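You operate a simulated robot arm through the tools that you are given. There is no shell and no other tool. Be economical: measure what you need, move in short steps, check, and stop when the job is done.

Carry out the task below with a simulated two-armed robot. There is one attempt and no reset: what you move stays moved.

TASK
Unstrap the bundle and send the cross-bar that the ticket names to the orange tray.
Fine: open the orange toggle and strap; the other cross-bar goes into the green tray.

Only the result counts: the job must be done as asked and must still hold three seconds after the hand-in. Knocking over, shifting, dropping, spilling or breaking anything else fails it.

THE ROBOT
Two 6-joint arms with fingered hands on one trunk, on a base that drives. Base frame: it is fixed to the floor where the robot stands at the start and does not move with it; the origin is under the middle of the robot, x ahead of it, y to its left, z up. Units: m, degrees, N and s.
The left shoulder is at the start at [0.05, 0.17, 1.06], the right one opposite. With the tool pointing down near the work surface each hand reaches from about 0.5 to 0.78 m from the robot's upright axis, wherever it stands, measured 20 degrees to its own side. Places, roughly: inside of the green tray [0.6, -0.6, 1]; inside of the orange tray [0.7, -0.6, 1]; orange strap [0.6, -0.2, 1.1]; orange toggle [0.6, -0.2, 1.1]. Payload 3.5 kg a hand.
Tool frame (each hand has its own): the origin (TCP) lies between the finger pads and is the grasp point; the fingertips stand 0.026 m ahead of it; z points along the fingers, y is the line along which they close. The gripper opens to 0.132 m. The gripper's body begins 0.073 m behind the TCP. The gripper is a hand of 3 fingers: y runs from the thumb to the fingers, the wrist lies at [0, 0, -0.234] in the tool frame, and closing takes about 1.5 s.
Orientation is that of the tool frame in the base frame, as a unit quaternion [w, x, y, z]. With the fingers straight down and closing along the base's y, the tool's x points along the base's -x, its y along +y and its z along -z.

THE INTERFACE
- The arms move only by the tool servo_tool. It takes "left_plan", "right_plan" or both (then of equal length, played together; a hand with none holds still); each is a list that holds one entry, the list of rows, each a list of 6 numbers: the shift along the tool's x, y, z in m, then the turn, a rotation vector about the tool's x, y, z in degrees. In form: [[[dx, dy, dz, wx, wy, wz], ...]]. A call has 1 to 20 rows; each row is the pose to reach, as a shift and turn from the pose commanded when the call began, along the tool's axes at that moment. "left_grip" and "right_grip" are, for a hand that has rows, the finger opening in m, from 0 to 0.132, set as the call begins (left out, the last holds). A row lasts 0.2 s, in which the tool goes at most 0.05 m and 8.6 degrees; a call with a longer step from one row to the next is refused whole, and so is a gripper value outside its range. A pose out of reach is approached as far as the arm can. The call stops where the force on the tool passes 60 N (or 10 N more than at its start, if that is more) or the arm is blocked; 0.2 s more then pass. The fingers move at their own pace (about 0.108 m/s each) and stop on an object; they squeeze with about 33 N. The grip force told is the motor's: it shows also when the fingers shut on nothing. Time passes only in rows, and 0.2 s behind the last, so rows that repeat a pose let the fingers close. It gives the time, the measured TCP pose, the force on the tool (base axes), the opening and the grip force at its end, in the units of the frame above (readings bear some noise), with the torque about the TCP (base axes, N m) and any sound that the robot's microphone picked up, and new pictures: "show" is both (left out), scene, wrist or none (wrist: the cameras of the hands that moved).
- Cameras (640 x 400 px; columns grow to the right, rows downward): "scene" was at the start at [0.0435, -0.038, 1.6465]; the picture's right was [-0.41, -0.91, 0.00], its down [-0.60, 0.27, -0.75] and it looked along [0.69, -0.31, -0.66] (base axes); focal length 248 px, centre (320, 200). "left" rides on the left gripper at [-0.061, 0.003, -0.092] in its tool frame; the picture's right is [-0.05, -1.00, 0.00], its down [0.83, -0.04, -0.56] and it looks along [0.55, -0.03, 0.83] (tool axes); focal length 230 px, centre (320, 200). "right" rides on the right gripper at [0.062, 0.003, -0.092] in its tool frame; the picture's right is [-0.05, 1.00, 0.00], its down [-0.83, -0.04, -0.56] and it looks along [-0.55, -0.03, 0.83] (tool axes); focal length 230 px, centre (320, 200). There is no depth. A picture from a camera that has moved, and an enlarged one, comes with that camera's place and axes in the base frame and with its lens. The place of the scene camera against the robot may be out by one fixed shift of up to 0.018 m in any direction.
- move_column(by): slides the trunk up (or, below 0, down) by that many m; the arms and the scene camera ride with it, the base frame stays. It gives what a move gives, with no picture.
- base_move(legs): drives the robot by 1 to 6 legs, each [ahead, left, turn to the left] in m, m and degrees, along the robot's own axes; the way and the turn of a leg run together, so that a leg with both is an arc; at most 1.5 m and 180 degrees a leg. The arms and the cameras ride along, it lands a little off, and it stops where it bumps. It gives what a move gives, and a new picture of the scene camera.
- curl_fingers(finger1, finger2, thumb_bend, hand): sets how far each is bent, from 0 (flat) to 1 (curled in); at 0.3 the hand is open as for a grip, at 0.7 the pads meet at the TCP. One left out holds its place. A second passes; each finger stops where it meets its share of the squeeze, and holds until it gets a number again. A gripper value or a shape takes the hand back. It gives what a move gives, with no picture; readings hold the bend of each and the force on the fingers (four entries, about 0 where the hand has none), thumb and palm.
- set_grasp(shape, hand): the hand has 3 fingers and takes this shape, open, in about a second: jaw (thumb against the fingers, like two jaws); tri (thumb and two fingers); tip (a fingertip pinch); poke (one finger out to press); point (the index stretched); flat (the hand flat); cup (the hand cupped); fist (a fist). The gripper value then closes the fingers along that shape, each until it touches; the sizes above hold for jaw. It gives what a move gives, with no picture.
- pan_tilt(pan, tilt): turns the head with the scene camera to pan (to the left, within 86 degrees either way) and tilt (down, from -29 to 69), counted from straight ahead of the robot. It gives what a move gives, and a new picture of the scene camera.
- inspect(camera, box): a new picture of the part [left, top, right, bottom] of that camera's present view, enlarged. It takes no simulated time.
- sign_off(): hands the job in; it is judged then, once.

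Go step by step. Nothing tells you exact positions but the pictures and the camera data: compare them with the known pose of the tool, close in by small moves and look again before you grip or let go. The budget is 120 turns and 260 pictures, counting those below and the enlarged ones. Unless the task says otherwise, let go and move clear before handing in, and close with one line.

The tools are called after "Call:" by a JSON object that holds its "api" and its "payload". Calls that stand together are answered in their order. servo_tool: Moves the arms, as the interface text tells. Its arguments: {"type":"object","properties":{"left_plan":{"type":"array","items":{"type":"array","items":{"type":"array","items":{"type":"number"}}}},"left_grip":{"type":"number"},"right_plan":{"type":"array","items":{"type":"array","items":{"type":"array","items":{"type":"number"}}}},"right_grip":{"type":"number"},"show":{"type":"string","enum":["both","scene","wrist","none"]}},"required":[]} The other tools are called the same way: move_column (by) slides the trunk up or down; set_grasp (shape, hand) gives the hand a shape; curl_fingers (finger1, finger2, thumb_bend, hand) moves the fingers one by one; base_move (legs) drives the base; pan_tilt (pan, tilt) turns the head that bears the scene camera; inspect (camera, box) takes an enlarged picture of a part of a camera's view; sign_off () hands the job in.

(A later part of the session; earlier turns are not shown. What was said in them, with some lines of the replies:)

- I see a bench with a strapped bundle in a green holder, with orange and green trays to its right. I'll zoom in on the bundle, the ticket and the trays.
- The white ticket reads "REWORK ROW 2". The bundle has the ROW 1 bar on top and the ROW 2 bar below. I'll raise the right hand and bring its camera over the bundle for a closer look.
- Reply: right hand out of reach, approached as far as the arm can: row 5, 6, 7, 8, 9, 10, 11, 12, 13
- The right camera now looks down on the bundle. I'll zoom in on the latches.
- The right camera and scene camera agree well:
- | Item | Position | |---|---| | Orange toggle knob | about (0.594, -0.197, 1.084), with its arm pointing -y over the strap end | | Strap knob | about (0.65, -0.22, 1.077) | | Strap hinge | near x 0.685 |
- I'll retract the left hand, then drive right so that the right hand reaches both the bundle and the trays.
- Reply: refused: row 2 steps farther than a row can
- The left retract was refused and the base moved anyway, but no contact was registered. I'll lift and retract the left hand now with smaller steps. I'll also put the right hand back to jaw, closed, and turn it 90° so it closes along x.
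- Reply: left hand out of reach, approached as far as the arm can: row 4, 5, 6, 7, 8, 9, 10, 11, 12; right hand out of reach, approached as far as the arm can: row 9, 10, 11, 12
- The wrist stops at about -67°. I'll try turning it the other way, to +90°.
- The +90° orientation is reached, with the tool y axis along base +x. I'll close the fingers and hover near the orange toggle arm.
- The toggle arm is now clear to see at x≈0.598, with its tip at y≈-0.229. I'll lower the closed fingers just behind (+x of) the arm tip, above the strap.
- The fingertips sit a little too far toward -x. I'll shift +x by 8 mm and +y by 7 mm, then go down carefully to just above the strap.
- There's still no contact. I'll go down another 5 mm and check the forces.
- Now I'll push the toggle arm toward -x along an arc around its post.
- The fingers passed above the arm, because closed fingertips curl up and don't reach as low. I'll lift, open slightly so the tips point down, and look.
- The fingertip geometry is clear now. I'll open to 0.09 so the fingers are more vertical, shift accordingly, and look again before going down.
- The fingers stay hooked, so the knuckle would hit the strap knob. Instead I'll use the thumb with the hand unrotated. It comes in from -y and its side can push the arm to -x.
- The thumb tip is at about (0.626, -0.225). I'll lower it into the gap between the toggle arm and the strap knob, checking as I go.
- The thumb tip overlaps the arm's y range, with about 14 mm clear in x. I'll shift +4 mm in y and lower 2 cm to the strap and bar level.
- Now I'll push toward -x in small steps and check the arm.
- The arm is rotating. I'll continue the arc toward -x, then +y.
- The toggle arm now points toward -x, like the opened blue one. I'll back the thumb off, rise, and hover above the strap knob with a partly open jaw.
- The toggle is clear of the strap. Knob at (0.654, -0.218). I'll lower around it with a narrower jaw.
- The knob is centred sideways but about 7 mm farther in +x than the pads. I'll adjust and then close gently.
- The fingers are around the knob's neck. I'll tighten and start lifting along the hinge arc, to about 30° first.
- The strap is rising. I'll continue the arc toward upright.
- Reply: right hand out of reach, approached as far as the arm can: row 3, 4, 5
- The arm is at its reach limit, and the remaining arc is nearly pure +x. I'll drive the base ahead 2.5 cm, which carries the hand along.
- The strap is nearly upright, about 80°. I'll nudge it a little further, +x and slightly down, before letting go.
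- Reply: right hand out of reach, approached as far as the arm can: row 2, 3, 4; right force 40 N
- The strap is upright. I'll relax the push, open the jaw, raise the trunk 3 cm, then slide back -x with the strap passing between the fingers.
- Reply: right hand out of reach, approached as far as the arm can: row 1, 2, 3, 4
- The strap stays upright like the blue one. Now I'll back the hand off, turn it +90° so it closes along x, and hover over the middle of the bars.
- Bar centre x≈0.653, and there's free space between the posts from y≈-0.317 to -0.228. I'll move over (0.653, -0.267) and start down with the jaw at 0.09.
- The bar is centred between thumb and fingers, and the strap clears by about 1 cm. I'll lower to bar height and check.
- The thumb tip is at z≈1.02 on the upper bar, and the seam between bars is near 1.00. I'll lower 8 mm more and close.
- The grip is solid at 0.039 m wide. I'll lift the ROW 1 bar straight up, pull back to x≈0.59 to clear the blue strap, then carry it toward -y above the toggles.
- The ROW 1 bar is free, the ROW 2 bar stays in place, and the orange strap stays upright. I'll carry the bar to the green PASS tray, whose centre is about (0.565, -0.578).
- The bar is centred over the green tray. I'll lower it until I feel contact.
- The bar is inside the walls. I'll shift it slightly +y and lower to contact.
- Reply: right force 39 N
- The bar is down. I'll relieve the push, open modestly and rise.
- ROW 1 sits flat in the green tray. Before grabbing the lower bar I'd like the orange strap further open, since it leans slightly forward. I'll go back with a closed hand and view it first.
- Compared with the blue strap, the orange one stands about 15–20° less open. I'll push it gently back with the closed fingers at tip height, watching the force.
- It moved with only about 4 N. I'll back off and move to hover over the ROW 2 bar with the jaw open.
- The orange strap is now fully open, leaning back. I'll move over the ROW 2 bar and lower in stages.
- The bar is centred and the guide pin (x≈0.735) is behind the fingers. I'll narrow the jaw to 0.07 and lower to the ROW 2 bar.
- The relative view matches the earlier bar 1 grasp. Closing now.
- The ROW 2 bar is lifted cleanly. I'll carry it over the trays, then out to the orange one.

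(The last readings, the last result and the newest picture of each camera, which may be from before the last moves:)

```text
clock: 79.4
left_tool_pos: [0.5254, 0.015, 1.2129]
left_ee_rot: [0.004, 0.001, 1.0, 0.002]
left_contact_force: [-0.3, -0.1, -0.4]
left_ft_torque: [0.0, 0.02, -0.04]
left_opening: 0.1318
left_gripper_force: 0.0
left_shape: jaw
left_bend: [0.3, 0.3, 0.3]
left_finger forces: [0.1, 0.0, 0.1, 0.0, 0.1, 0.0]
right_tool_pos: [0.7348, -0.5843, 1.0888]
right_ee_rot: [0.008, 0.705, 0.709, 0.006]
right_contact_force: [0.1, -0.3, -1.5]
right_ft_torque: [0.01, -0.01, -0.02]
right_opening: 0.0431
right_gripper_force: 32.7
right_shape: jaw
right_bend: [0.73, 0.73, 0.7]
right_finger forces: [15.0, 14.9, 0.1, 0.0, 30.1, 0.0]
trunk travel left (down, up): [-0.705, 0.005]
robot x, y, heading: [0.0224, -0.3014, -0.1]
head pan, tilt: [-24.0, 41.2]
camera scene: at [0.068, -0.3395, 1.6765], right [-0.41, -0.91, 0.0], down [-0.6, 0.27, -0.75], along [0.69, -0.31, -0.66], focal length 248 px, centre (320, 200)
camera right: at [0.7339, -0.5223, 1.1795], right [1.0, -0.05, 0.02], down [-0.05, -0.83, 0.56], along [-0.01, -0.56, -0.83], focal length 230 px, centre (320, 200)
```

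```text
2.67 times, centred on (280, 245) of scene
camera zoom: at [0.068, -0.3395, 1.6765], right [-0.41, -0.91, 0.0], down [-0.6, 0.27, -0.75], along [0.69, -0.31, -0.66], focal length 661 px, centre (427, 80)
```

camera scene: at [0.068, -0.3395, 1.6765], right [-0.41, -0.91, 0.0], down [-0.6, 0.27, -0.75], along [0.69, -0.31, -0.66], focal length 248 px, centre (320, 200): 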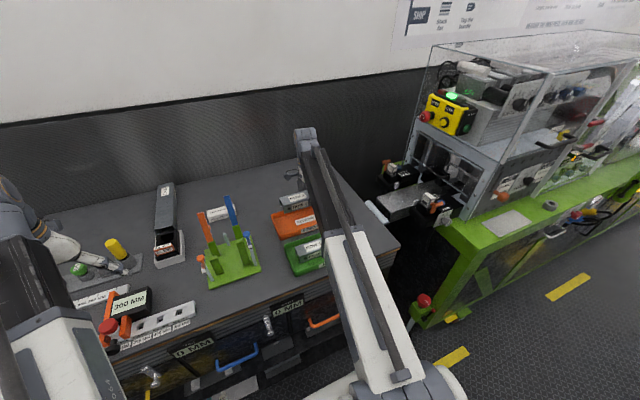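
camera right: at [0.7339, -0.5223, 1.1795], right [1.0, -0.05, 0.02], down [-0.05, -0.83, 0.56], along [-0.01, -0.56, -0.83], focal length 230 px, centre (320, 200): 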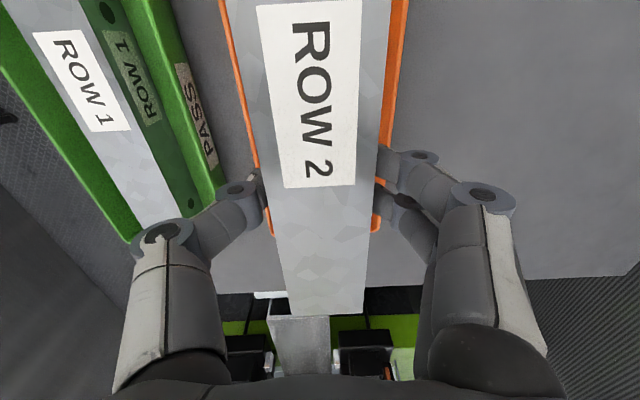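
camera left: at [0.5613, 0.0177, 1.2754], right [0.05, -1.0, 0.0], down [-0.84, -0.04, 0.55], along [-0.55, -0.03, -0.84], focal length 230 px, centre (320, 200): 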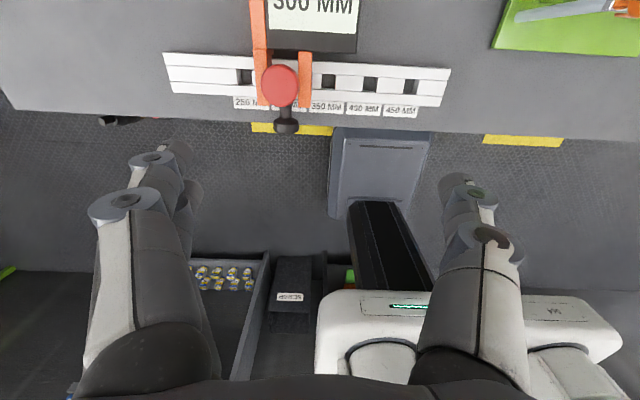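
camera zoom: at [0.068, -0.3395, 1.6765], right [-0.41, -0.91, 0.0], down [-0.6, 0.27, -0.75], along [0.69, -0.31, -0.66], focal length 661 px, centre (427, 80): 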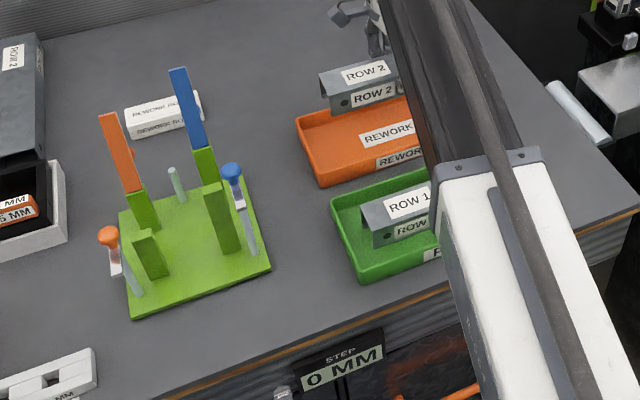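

The bar is aligned over the orange tray. I'll lower it to contact.

Call:
{"api": "servo_tool", "payload": {"right_plan": [[[0.005, 0, 0.03, 0, 0, 0], [0.005, 0, 0.06, 0, 0, 0], [0.005, 0, 0.075, 0, 0, 0], [0.005, 0, 0.08, 0, 0, 0], [0.005, 0, 0.084, 0, 0, 0], [0.005, 0, 0.084, 0, 0, 0]]], "show": "wrist"}}

Call:
{"api": "inspect", "payload": {"camera": "scene", "box": [260, 170, 340, 250]}}

```text
clock: 80.8
left_tool_pos: [0.525, 0.0145, 1.2128]
left_ee_rot: [0.005, 0.0, 1.0, 0.001]
left_contact_force: [-0.5, -0.6, 0.2]
left_ft_torque: [-0.04, 0.0, -0.02]
left_opening: 0.132
left_gripper_force: 0.0
left_shape: jaw
left_bend: [0.3, 0.3, 0.3]
left_finger forces: [0.0, 0.0, 0.0, 0.0, 0.0, 0.0]
right_tool_pos: [0.7371, -0.5791, 1.0035]
right_ee_rot: [0.008, 0.705, 0.709, 0.006]
right_contact_force: [0.6, 0.2, -1.2]
right_ft_torque: [0.03, 0.03, 0.01]
right_opening: 0.0429
right_gripper_force: 33.1
right_shape: jaw
right_bend: [0.73, 0.73, 0.7]
right_finger forces: [15.0, 15.1, 0.1, 0.1, 30.0, 0.1]
trunk travel left (down, up): [-0.705, 0.005]
robot x, y, heading: [0.0221, -0.3002, -0.2]
head pan, tilt: [-24.0, 41.2]
camera right: at [0.7355, -0.5179, 1.0951], right [1.0, -0.05, 0.02], down [-0.05, -0.83, 0.56], along [-0.01, -0.56, -0.83], focal length 230 px, centre (320, 200)
```

right: 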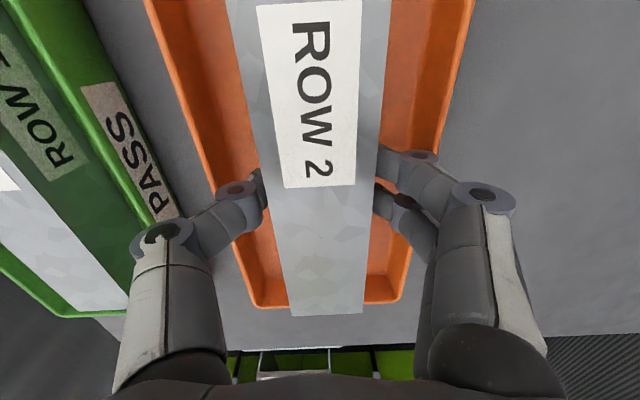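

```text
5.00 times, centred on (300, 210) of scene
camera zoom: at [0.0682, -0.3395, 1.6765], right [-0.41, -0.91, 0.0], down [-0.6, 0.27, -0.75], along [0.69, -0.31, -0.66], focal length 1239 px, centre (420, 150)
```

zoom: 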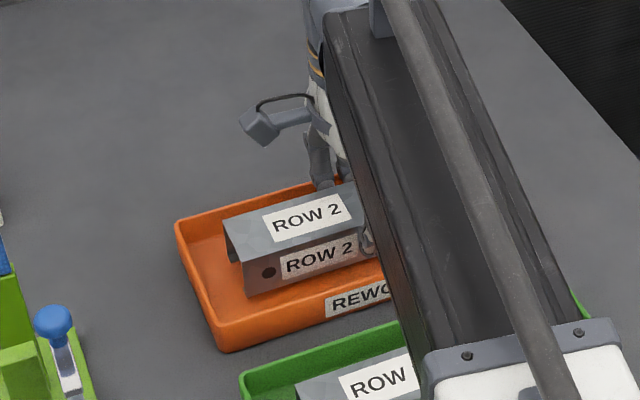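

Call:
{"api": "servo_tool", "payload": {"right_plan": [[[0, 0, 0.002, 0, 0, 0], [0, 0, 0.004, 0, 0, 0], [0, 0, 0.006, 0, 0, 0], [0, 0, 0.008, 0, 0, 0], [0, 0, 0.01, 0, 0, 0], [0, 0, 0.01, 0, 0, 0]]], "show": "none"}}

```text
clock: 82.2
left_tool_pos: [0.5247, 0.0134, 1.2124]
left_ee_rot: [0.004, 0.001, 1.0, 0.001]
left_contact_force: [-0.5, 0.5, 0.8]
left_ft_torque: [0.03, 0.0, 0.02]
left_opening: 0.1322
left_gripper_force: 0.0
left_shape: jaw
left_bend: [0.3, 0.3, 0.3]
left_finger forces: [0.0, 0.0, 0.0, 0.0, 0.1, 0.1]
right_tool_pos: [0.7374, -0.578, 0.9951]
right_ee_rot: [0.008, 0.705, 0.709, 0.006]
right_contact_force: [-0.3, 0.6, -1.1]
right_ft_torque: [-0.02, -0.01, 0.01]
right_opening: 0.0434
right_gripper_force: 33.0
right_shape: jaw
right_bend: [0.73, 0.73, 0.7]
right_finger forces: [15.0, 15.0, 0.0, 0.0, 30.0, 0.0]
trunk travel left (down, up): [-0.705, 0.005]
robot x, y, heading: [0.0259, -0.3032, -0.2]
head pan, tilt: [-24.0, 41.2]
```

There's no contact yet at 0.995, so I'll go down a little more in 1 mm steps.

Call:
{"api": "servo_tool", "payload": {"right_plan": [[[0, 0, 0.001, 0, 0, 0], [0, 0, 0.002, 0, 0, 0], [0, 0, 0.003, 0, 0, 0], [0, 0, 0.004, 0, 0, 0], [0, 0, 0.005, 0, 0, 0], [0, 0, 0.006, 0, 0, 0]]], "show": "none"}}

Call:
{"api": "inspect", "payload": {"camera": "scene", "box": [260, 170, 340, 250]}}

```text
clock: 83.6
left_tool_pos: [0.5229, 0.014, 1.2136]
left_ee_rot: [0.004, 0.0, 1.0, 0.001]
left_contact_force: [-0.7, 0.1, 0.6]
left_ft_torque: [0.0, 0.0, 0.01]
left_opening: 0.1319
left_gripper_force: 0.1
left_shape: jaw
left_bend: [0.3, 0.3, 0.3]
left_finger forces: [0.0, 0.0, 0.1, 0.0, 0.0, 0.0]
right_tool_pos: [0.7369, -0.5793, 0.992]
right_ee_rot: [0.01, 0.705, 0.709, 0.006]
right_contact_force: [1.2, -1.2, 21.6]
right_ft_torque: [0.0, -0.04, 0.02]
right_opening: 0.0435
right_gripper_force: 33.0
right_shape: jaw
right_bend: [0.74, 0.74, 0.7]
right_finger forces: [18.0, 18.0, 0.1, 0.1, 35.1, 0.0]
trunk travel left (down, up): [-0.705, 0.005]
robot x, y, heading: [0.0212, -0.3016, -0.2]
head pan, tilt: [-24.0, 41.2]
```

```text
5.00 times, centred on (300, 210) of scene
camera zoom: at [0.066, -0.3387, 1.6769], right [-0.41, -0.91, 0.0], down [-0.6, 0.27, -0.75], along [0.69, -0.31, -0.66], focal length 1239 px, centre (420, 150)
```

zoom: 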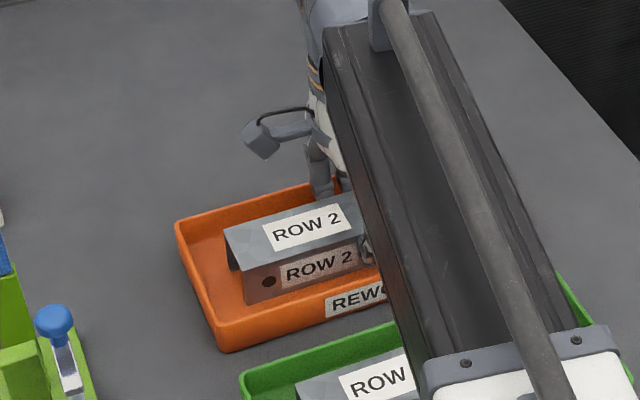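

The bar is touching the tray floor. I'll relieve the push, open and rise.

Call:
{"api": "servo_tool", "payload": {"right_plan": [[[0, 0, -0.003, 0, 0, 0], [0, 0, -0.003, 0, 0, 0]]], "show": "none"}}

Call:
{"api": "servo_tool", "payload": {"right_plan": [[[0, 0, 0, 0, 0, 0], [0, 0, 0, 0, 0, 0], [0, 0, -0.01, 0, 0, 0], [0, 0, -0.04, 0, 0, 0], [0, 0, -0.08, 0, 0, 0], [0, -0.02, -0.11, 0, 0, 0], [0, -0.06, -0.14, 0, 0, 0], [0, -0.1, -0.16, 0, 0, 0], [0, -0.14, -0.17, 0, 0, 0], [0, -0.14, -0.17, 0, 0, 0]]], "right_grip": 0.062}}

Call:
{"api": "inspect", "payload": {"camera": "scene", "box": [160, 170, 400, 320]}}

```text
clock: 84.2
left_tool_pos: [0.526, 0.0146, 1.2121]
left_ee_rot: [0.005, 0.001, 1.0, 0.0]
left_contact_force: [-0.2, -0.1, 0.7]
left_ft_torque: [-0.01, 0.02, 0.02]
left_opening: 0.1318
left_gripper_force: 0.0
left_shape: jaw
left_bend: [0.3, 0.3, 0.3]
left_finger forces: [0.0, 0.0, 0.0, 0.0, 0.0, 0.0]
right_tool_pos: [0.7377, -0.5785, 0.9933]
right_ee_rot: [0.009, 0.705, 0.709, 0.006]
right_contact_force: [2.8, -1.3, 13.5]
right_ft_torque: [-0.01, -0.11, 0.01]
right_opening: 0.0433
right_gripper_force: 33.0
right_shape: jaw
right_bend: [0.74, 0.74, 0.7]
right_finger forces: [17.9, 17.9, 0.0, 0.1, 33.9, 0.0]
trunk travel left (down, up): [-0.705, 0.005]
robot x, y, heading: [0.0198, -0.2994, -0.0]
head pan, tilt: [-24.0, 41.2]
```

```text
clock: 86.4
left_tool_pos: [0.5258, 0.0152, 1.2122]
left_ee_rot: [0.004, 0.001, 1.0, 0.001]
left_contact_force: [0.5, -0.2, 0.5]
left_ft_torque: [0.0, -0.02, 0.01]
left_opening: 0.1319
left_gripper_force: 0.1
left_shape: jaw
left_bend: [0.3, 0.3, 0.3]
left_finger forces: [0.0, 0.1, 0.0, 0.0, 0.0, 0.0]
right_tool_pos: [0.5946, -0.5818, 1.158]
right_ee_rot: [0.008, 0.705, 0.709, 0.006]
right_contact_force: [0.4, 0.5, 0.0]
right_ft_torque: [-0.02, -0.02, -0.02]
right_opening: 0.0615
right_gripper_force: 0.0
right_shape: jaw
right_bend: [0.73, 0.73, 0.7]
right_finger forces: [0.1, 0.0, 0.0, 0.0, 0.0, 0.1]
trunk travel left (down, up): [-0.705, 0.005]
robot x, y, heading: [0.0252, -0.3039, -0.2]
head pan, tilt: [-24.0, 41.2]
camera scene: at [0.0684, -0.3395, 1.6765], right [-0.41, -0.91, 0.0], down [-0.6, 0.27, -0.75], along [0.69, -0.31, -0.66], focal length 248 px, centre (320, 200)
camera right: at [0.5941, -0.5195, 1.2489], right [1.0, -0.05, 0.02], down [-0.05, -0.83, 0.56], along [-0.01, -0.56, -0.83], focal length 230 px, centre (320, 200)
```

scene: 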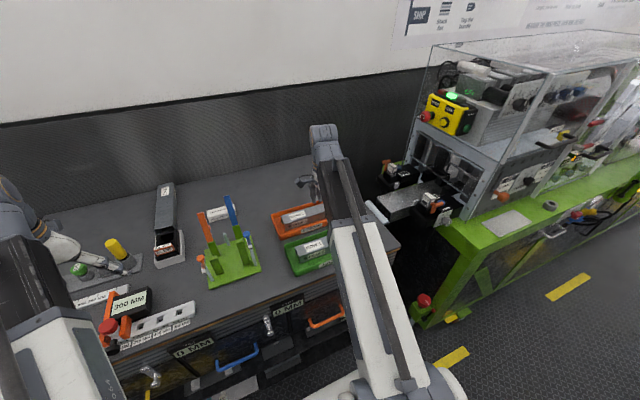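
right: 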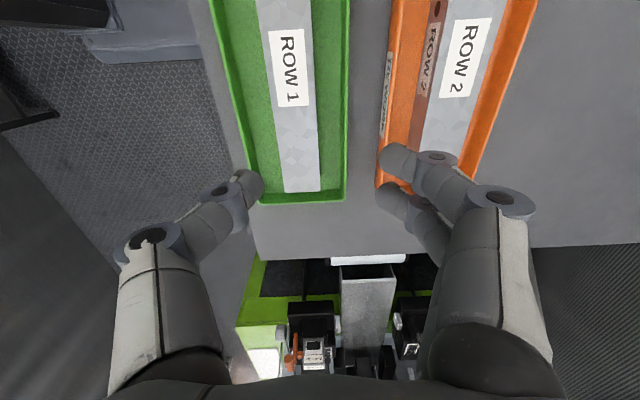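

```text
2.67 times, centred on (280, 245) of scene
camera zoom: at [0.0684, -0.3395, 1.6765], right [-0.41, -0.91, 0.0], down [-0.6, 0.27, -0.75], along [0.69, -0.31, -0.66], focal length 661 px, centre (427, 80)
```

zoom: 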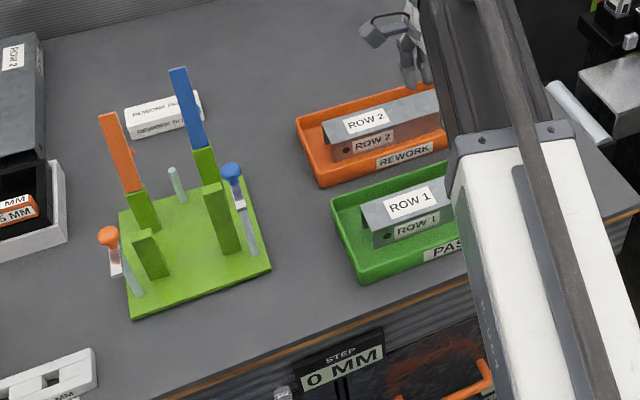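

ROW 2 is in the orange tray and ROW 1 is in the green tray. The orange toggle and strap are open, and both hands are clear, so I'm handing in.

Call:
{"api": "sign_off", "payload": {}}

```text
The job is handed in.
```

I opened the orange toggle and strap, put the ROW 2 bar named on the ticket in the orange REWORK tray, and put the ROW 1 bar in the green PASS tray. Both hands were clear when I handed in; no verdict has come back yet.
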